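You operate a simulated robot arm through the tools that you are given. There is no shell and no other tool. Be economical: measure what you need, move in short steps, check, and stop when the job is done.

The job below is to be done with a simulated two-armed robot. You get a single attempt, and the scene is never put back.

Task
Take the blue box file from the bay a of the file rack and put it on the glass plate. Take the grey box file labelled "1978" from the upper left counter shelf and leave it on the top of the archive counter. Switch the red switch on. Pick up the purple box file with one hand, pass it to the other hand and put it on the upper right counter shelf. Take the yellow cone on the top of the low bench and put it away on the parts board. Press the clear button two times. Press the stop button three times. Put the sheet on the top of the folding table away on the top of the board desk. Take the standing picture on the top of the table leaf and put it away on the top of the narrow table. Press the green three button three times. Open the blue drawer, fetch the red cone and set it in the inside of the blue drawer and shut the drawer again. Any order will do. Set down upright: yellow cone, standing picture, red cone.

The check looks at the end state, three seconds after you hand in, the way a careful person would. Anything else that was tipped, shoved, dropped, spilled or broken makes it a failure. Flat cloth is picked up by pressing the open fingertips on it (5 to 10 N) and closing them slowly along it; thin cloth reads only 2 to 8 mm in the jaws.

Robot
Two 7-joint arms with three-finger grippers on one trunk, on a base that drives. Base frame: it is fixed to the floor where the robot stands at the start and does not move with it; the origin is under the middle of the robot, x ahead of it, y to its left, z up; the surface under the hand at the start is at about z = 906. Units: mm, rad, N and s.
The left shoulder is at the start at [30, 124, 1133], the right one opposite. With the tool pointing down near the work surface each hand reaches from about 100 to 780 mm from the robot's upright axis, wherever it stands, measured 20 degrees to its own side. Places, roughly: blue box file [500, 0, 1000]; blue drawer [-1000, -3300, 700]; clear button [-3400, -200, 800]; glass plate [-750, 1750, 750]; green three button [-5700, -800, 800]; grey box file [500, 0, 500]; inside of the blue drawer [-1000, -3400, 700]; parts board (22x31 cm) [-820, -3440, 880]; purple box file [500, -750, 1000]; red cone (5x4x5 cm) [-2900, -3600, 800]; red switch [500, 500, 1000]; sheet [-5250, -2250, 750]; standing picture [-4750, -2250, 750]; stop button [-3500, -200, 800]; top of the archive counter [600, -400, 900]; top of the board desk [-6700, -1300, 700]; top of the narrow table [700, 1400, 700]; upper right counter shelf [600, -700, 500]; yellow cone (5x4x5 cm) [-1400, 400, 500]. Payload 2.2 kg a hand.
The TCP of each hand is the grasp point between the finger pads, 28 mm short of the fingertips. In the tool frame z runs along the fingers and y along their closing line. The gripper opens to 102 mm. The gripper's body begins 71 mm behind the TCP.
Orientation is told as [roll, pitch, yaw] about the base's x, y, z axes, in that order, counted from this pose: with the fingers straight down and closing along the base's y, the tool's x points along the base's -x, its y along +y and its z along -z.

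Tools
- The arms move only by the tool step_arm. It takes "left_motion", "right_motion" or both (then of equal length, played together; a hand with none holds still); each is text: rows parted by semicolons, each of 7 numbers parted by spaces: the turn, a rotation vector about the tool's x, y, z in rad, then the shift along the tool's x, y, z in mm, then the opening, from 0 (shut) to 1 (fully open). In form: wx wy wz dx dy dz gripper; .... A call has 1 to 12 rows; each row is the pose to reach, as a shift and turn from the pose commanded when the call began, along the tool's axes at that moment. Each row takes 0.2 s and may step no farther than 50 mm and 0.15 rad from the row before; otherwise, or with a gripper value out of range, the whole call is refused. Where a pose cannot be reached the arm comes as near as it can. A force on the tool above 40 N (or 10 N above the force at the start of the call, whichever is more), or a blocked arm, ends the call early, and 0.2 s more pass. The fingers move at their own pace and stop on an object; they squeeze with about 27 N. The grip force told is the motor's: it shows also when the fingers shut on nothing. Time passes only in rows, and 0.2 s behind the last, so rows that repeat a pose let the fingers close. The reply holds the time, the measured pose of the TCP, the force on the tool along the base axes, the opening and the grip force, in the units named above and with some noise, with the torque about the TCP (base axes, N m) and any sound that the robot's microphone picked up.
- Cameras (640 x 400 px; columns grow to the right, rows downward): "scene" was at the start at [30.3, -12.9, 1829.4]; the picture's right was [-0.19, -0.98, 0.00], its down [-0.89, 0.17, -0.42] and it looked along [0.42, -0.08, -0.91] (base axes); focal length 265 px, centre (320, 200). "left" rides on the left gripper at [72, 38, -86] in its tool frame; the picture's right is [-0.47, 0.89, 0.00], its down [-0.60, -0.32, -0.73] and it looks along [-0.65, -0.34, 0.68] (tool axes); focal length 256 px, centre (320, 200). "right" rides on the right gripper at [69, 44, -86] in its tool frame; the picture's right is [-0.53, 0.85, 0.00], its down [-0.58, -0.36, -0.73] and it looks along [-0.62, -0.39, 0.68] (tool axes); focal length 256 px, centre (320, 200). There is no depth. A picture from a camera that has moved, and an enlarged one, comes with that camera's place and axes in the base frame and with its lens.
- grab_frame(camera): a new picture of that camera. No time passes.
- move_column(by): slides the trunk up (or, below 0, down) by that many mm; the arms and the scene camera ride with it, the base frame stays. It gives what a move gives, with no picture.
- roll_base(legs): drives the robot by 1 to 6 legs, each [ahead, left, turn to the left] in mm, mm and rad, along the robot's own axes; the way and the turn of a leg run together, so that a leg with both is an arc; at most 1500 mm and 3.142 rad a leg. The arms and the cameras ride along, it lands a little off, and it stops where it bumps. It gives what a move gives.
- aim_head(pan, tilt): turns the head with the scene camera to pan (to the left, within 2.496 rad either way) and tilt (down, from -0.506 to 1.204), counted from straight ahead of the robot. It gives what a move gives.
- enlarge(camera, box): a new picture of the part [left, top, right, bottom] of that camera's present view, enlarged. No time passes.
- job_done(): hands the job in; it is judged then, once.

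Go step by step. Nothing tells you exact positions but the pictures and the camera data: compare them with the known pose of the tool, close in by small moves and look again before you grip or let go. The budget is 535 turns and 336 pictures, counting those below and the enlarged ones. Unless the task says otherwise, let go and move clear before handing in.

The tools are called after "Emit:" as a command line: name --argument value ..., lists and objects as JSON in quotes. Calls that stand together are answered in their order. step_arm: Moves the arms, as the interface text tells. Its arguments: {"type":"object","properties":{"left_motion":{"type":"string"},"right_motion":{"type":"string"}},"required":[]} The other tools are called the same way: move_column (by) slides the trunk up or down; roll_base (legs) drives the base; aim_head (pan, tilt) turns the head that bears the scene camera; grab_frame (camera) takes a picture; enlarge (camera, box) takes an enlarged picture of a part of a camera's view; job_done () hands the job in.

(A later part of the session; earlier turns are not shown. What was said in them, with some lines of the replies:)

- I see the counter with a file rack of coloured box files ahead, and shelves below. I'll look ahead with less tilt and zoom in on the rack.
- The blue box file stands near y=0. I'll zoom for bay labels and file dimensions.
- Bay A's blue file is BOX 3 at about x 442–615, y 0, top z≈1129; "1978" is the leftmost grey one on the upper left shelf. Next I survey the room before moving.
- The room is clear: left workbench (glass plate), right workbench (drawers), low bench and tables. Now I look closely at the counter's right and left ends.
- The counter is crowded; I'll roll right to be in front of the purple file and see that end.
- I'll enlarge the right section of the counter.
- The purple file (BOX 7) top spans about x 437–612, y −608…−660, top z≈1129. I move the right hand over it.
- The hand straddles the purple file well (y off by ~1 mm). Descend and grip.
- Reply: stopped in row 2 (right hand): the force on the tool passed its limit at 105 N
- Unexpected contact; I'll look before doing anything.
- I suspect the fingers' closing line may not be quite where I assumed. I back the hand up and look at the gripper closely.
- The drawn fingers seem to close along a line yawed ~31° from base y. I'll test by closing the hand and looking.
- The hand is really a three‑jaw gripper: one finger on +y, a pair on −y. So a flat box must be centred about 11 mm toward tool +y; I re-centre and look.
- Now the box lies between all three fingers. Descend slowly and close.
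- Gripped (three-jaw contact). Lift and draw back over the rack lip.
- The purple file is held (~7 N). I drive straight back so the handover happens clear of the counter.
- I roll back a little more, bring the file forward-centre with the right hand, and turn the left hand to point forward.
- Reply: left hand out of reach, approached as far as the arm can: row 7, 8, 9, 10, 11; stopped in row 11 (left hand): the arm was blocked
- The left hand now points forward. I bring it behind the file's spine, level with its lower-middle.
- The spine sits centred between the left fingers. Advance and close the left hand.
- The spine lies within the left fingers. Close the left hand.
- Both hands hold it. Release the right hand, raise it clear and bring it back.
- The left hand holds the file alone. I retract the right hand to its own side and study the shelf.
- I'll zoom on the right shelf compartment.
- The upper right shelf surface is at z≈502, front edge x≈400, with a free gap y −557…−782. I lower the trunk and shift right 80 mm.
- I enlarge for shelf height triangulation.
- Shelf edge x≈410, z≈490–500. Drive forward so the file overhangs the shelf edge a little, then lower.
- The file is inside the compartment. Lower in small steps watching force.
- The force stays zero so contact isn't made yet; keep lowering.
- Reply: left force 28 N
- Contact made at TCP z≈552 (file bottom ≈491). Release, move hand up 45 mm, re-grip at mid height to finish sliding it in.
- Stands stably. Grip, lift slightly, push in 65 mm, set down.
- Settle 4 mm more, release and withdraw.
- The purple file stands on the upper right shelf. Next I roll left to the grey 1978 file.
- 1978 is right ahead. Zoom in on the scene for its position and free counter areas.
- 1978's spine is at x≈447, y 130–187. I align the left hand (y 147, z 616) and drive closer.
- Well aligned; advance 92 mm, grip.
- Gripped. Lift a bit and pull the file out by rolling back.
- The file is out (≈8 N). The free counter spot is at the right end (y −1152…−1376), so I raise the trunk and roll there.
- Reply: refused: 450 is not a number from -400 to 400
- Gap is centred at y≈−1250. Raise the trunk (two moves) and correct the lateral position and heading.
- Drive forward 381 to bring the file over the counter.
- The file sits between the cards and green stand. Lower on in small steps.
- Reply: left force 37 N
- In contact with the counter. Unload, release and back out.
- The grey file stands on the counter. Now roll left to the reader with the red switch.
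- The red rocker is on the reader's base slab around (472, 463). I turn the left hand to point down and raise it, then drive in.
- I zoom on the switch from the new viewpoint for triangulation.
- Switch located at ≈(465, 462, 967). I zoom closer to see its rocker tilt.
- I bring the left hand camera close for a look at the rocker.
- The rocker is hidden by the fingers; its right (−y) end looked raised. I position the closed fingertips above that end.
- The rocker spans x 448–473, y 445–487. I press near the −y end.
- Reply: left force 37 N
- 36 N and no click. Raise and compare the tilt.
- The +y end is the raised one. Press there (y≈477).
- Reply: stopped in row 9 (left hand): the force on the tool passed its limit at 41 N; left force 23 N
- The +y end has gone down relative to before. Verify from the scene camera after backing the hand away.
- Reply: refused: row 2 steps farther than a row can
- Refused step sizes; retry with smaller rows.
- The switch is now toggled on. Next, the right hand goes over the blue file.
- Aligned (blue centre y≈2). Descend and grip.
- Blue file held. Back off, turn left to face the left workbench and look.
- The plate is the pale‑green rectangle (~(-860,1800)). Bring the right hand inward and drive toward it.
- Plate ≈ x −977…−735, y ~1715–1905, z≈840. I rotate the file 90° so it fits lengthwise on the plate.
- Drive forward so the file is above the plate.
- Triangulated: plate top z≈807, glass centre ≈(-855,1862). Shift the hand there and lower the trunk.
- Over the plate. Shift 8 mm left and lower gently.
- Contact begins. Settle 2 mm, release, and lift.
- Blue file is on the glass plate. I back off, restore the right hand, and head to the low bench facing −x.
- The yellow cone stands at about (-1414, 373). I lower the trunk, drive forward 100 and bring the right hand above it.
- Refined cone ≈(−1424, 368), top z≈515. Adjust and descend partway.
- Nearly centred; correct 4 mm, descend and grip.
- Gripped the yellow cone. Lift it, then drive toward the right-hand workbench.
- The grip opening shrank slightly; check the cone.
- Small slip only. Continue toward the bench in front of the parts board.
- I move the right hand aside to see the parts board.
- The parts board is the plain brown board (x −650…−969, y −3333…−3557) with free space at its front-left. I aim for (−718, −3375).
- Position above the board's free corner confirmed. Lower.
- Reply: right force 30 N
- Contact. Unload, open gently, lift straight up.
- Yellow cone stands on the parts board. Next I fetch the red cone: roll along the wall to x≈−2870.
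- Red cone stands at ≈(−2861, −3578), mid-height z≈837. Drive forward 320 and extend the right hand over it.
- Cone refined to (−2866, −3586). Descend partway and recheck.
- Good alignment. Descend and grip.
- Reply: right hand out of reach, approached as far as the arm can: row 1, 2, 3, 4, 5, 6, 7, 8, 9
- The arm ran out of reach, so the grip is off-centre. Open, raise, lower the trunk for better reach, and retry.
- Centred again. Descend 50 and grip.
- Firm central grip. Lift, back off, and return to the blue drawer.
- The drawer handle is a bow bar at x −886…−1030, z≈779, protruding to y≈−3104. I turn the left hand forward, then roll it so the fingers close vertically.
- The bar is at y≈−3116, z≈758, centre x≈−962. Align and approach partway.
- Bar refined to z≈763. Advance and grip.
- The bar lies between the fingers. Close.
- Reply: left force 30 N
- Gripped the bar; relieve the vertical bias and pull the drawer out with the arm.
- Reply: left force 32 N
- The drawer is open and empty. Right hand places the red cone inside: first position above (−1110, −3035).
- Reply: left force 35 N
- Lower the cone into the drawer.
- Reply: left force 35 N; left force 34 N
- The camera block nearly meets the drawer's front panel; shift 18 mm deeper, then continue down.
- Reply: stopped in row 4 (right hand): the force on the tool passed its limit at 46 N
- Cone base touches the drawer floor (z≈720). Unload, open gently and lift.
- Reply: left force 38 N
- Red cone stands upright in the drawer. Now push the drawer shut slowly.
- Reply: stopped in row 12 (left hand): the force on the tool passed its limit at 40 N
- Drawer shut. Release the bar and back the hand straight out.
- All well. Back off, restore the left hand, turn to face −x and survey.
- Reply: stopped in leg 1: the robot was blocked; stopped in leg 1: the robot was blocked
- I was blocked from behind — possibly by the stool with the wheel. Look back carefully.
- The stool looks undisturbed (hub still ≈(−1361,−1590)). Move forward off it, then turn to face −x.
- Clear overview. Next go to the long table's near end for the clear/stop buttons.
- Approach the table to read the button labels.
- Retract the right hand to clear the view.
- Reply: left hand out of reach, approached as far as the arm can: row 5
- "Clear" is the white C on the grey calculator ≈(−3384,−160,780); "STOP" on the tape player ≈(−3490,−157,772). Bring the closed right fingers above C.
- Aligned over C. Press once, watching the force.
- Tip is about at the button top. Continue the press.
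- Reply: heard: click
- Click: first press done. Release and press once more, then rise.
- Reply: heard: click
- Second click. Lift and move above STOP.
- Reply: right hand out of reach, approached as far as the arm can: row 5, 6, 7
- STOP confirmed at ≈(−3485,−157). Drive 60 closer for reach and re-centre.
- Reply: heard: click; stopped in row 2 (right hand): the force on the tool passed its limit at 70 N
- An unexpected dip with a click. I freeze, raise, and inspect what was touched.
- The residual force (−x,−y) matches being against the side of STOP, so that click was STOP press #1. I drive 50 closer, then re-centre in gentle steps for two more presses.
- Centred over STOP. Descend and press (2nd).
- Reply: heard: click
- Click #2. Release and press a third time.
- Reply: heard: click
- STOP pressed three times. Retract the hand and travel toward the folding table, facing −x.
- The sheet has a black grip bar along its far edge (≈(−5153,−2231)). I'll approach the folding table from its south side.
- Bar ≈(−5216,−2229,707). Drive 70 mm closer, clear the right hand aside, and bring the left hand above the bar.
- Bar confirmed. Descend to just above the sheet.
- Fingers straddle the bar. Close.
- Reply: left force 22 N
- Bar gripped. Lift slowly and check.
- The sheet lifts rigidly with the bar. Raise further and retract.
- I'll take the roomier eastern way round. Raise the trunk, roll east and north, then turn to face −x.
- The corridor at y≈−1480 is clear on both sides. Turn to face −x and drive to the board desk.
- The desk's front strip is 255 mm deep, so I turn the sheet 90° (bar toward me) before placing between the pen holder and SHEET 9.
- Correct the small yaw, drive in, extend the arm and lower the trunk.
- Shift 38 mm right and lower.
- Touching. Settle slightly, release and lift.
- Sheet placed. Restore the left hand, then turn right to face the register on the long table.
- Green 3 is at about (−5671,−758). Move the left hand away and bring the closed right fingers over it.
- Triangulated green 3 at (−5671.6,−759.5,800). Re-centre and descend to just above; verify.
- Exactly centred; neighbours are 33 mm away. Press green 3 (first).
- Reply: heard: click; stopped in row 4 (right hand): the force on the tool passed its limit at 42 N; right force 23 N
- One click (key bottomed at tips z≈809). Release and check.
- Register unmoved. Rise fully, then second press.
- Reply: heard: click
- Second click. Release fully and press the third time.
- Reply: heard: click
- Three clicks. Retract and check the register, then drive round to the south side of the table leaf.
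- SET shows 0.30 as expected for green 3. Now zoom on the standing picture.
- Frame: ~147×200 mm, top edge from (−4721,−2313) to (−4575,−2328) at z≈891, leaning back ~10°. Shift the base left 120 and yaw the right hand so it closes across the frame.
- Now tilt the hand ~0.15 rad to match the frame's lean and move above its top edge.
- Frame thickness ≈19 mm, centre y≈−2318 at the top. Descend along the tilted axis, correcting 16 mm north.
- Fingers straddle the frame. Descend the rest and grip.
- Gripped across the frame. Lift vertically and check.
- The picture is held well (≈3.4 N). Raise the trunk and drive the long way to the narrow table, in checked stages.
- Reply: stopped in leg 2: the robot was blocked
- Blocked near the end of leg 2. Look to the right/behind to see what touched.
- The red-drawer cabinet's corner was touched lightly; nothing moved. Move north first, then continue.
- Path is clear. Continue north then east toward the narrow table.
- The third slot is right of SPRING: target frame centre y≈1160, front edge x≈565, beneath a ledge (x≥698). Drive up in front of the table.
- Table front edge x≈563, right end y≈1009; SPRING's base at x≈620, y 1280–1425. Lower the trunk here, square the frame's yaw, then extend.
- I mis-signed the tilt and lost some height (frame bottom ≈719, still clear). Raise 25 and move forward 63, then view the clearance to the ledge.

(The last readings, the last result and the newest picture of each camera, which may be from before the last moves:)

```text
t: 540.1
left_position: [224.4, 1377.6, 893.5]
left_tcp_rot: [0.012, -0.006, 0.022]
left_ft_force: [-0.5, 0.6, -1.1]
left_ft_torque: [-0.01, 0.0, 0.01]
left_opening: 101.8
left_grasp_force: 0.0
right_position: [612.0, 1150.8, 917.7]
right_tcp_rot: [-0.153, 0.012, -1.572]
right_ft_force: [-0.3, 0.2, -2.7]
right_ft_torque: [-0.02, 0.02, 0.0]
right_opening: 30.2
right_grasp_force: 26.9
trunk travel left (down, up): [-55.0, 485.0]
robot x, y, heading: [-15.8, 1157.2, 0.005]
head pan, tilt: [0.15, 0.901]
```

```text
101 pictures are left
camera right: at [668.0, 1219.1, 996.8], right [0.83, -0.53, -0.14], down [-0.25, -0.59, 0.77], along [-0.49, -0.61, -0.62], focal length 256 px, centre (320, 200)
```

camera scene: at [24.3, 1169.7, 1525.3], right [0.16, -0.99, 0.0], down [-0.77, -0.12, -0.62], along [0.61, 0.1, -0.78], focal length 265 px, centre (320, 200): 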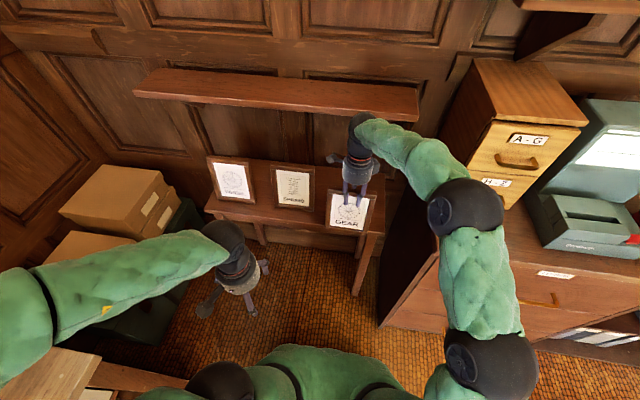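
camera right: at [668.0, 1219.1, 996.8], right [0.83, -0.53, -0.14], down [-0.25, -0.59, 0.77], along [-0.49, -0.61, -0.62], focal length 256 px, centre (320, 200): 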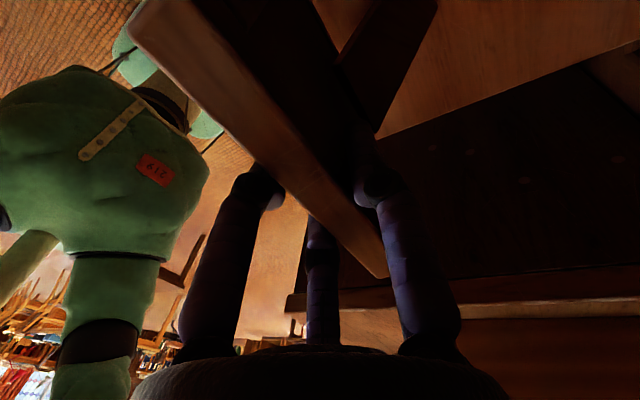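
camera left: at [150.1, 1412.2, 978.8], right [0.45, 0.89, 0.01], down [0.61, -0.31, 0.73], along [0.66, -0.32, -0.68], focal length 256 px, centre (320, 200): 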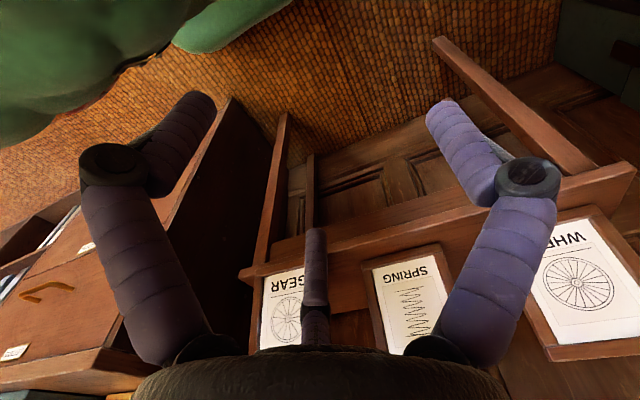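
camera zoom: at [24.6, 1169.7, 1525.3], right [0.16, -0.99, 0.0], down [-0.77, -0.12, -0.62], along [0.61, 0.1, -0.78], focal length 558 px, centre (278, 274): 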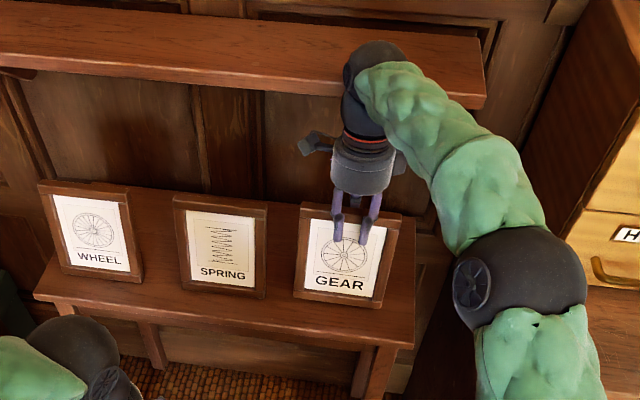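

Aligned beside SPRING. Lower vertically in small steps until contact.

Emit:
step_arm --right_motion "0 0 0 0 2 12 0.1; 0 0 0 0 4 24 0.1; 0 0 0 0 5 32 0.1; 0 0 0 0 5.5 35 0.1; 0 0 0 0 6 38 0.1; 0 0 0 0 6.3 40 0.1; 0 0 0 0 6.3 40 0.1"

Emit:
enlarge --camera "scene" --box '[240, 70, 440, 260]'

```text
t: 541.7
left_position: [222.3, 1377.8, 893.4]
left_tcp_rot: [0.013, -0.005, 0.02]
left_ft_force: [0.3, 0.1, 0.0]
left_ft_torque: [0.0, -0.01, -0.01]
left_opening: 102.0
left_grasp_force: 0.0
right_position: [611.9, 1151.0, 882.3]
right_tcp_rot: [-0.148, 0.014, -1.571]
right_ft_force: [1.9, 4.5, 31.2]
right_ft_torque: [0.13, -0.11, -0.01]
right_opening: 30.7
right_grasp_force: 27.1
trunk travel left (down, up): [-55.0, 485.0]
robot x, y, heading: [-23.7, 1159.2, 0.006]
head pan, tilt: [0.15, 0.901]
```

```text
2.11 times, centred on (340, 165) of scene
camera zoom: at [21.8, 1170.1, 1525.4], right [0.16, -0.99, 0.0], down [-0.77, -0.12, -0.62], along [0.61, 0.1, -0.78], focal length 558 px, centre (278, 274)
```

zoom: 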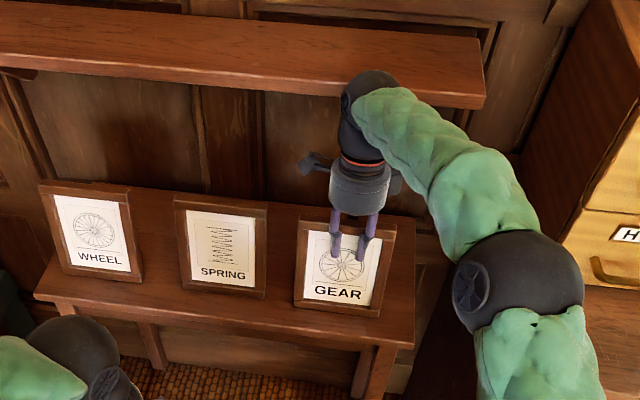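

On the table (contact at 31 N). Unload, open, then rise vertically and retreat.

Emit:
step_arm --right_motion "0 0 0 0 -0.5 -3 0.1; 0 0 0 0 -0.7 -4.5 0.1; 0 0 0 0 -0.7 -4.5 0.4; 0 0 0 0 -0.7 -4.5 0.5; 0 0 0 0 -0.7 -4.5 0.65; 0 0 0 0 -0.7 -4.5 0.8; 0 0 0 0 -0.7 -4.5 0.8"

Emit:
grab_frame --camera "right"

Emit:
enlarge --camera "scene" --box '[240, 70, 440, 260]'

```text
t: 543.3
left_position: [223.2, 1377.9, 893.4]
left_tcp_rot: [0.011, -0.004, 0.02]
left_ft_force: [0.1, 0.0, 0.2]
left_ft_torque: [-0.01, -0.05, 0.03]
left_opening: 101.8
left_grasp_force: 0.1
right_position: [611.0, 1150.9, 882.9]
right_tcp_rot: [-0.153, 0.012, -1.572]
right_ft_force: [0.7, 0.2, 0.2]
right_ft_torque: [-0.01, -0.03, 0.01]
right_opening: 81.7
right_grasp_force: 0.0
trunk travel left (down, up): [-55.0, 485.0]
robot x, y, heading: [-18.7, 1159.1, 0.009]
head pan, tilt: [0.15, 0.901]
```

```text
99 pictures are left
camera right: at [667.5, 1219.7, 961.2], right [0.83, -0.53, -0.14], down [-0.25, -0.59, 0.77], along [-0.49, -0.61, -0.62], focal length 256 px, centre (320, 200)
```

right: 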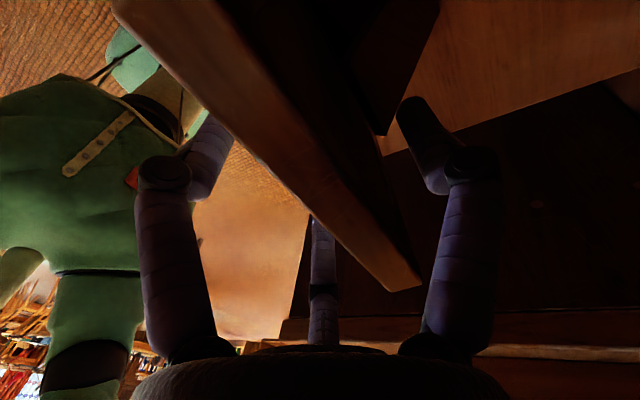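

```text
2.11 times, centred on (340, 165) of scene
camera zoom: at [24.3, 1169.7, 1525.3], right [0.16, -0.99, 0.0], down [-0.77, -0.12, -0.62], along [0.61, 0.1, -0.78], focal length 558 px, centre (278, 274)
```

zoom: 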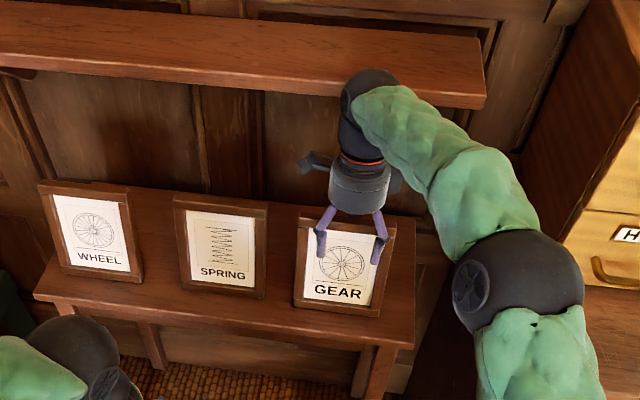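

The picture stands. Rise vertically, then back away.

Emit:
step_arm --right_motion "0 0 0 0 -2 -13 0.8; 0 0 0 0 -4 -27 0.8; 0 0 0 0 -7 -44 0.8; 0 0 0 0 -10 -62 0.8; 0 0 0 0 -13 -82 0.8; 0 0 0 0 -16 -100 0.8; 0 0 0 0 -16 -100 0.8"

Emit:
enlarge --camera "scene" --box '[240, 70, 440, 260]'

```text
t: 544.9
left_position: [223.0, 1377.2, 892.1]
left_tcp_rot: [0.011, -0.004, 0.021]
left_ft_force: [0.4, -0.3, 0.2]
left_ft_torque: [-0.01, -0.01, 0.01]
left_opening: 101.8
left_grasp_force: 0.1
right_position: [610.7, 1149.3, 984.6]
right_tcp_rot: [-0.156, 0.013, -1.57]
right_ft_force: [0.7, -0.4, -0.3]
right_ft_torque: [0.0, 0.01, 0.03]
right_opening: 81.7
right_grasp_force: 0.0
trunk travel left (down, up): [-55.0, 485.0]
robot x, y, heading: [-22.9, 1160.9, 0.014]
head pan, tilt: [0.15, 0.901]
```

```text
2.11 times, centred on (340, 165) of scene
camera zoom: at [24.4, 1169.7, 1525.3], right [0.16, -0.99, 0.0], down [-0.77, -0.12, -0.62], along [0.61, 0.1, -0.78], focal length 558 px, centre (278, 274)
```

zoom: 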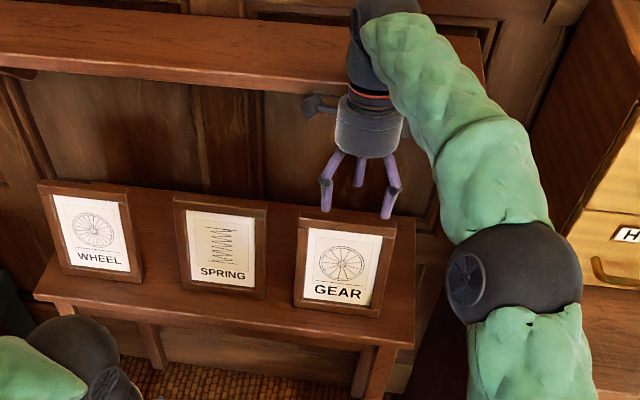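

Hand clear. Back away and make final checks.

Emit:
roll_base --legs '[[-450, 0, 0]]'

Emit:
aim_head --pan -0.35 --tilt 0.5

Emit:
grab_frame --camera "scene"

Emit:
aim_head --pan 1.9 --tilt 0.6

Emit:
grab_frame --camera "scene"

```text
t: 547.7
left_position: [-229.3, 1374.8, 893.5]
left_tcp_rot: [0.013, -0.005, 0.017]
left_ft_force: [-0.5, -0.3, -0.1]
left_ft_torque: [0.02, 0.02, 0.03]
left_opening: 101.9
left_grasp_force: 0.1
right_position: [158.2, 1145.9, 984.7]
right_tcp_rot: [-0.155, 0.013, -1.575]
right_ft_force: [0.1, 0.4, -0.7]
right_ft_torque: [-0.03, -0.03, 0.01]
right_opening: 81.8
right_grasp_force: 0.1
trunk travel left (down, up): [-55.0, 485.0]
robot x, y, heading: [-474.2, 1155.8, 0.0]
head pan, tilt: [0.15, 0.901]
```

```text
t: 548.6
left_position: [-229.6, 1374.9, 893.2]
left_tcp_rot: [0.014, -0.004, 0.017]
left_ft_force: [-0.1, 0.1, 0.0]
left_ft_torque: [0.01, -0.01, 0.02]
left_opening: 102.2
left_grasp_force: 0.0
right_position: [157.1, 1145.2, 983.7]
right_tcp_rot: [-0.153, 0.011, -1.574]
right_ft_force: [-0.1, -0.3, 0.1]
right_ft_torque: [0.01, 0.01, -0.02]
right_opening: 81.3
right_grasp_force: 0.0
trunk travel left (down, up): [-55.0, 485.0]
robot x, y, heading: [-474.0, 1158.2, 0.006]
head pan, tilt: [-0.351, 0.499]
```

```text
96 pictures are left
camera scene: at [-418.7, 1124.9, 1559.1], right [-0.34, -0.94, 0.0], down [-0.45, 0.16, -0.88], along [0.83, -0.3, -0.48], focal length 265 px, centre (320, 200)
```

scene: 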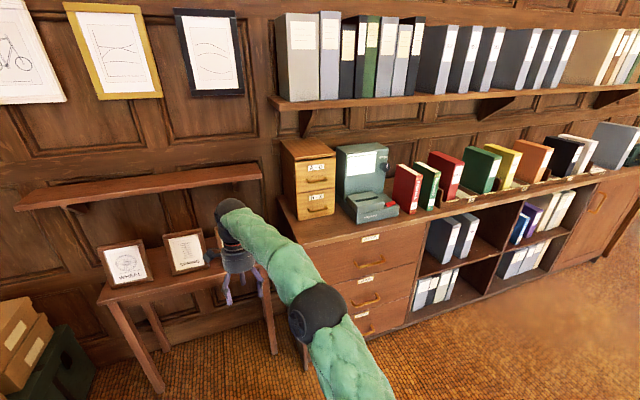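

```text
t: 550.7
left_position: [-229.6, 1373.6, 891.4]
left_tcp_rot: [0.012, -0.004, 0.017]
left_ft_force: [-0.2, 0.0, 0.3]
left_ft_torque: [0.0, 0.0, 0.02]
left_opening: 101.7
left_grasp_force: 0.1
right_position: [156.3, 1147.4, 984.0]
right_tcp_rot: [-0.154, 0.013, -1.573]
right_ft_force: [-0.3, -0.1, 0.4]
right_ft_torque: [0.01, -0.02, -0.02]
right_opening: 81.4
right_grasp_force: 0.0
trunk travel left (down, up): [-55.0, 485.0]
robot x, y, heading: [-474.0, 1160.3, 0.007]
head pan, tilt: [1.901, 0.6]
```

```text
95 pictures are left
camera scene: at [-533.1, 1239.4, 1550.1], right [0.95, 0.33, 0.0], down [0.18, -0.53, -0.83], along [-0.27, 0.78, -0.56], focal length 265 px, centre (320, 200)
```

scene: 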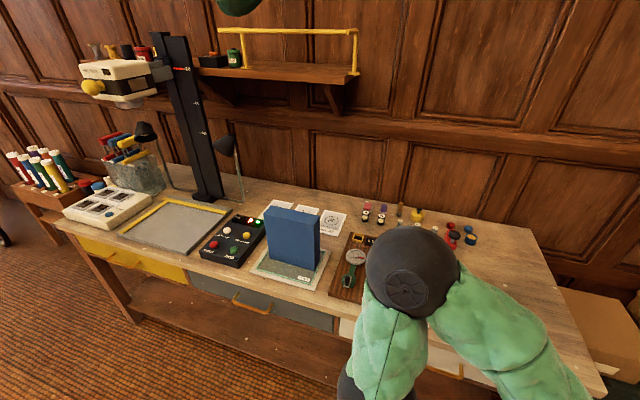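

Everything checks out: the reader's screen is lit, and the files, cones, sheet and picture are all in place and released. I'm handing in now.

Emit:
job_done

```text
The job is handed in.
```

I did every listed task and handed the job in, but three things may count against it in the check.

- **Stop button:** the first of its three presses was an accidental dip of the right hand. I heard a click and took it as STOP because the contact force pointed that way, then pressed STOP twice more on purpose. If the dip actually hit BACK, STOP has only two presses.
- **Bumps while driving:** the base touched the stool with the wheel, and later the corner of the red-drawer cabinet. Both looked undisturbed in the pictures, to within about 30 mm for the stool.
- **Purple file:** the right hand knocked hard (about 105 N) on its top edge before I got a proper grip. It stayed upright and looked undamaged.
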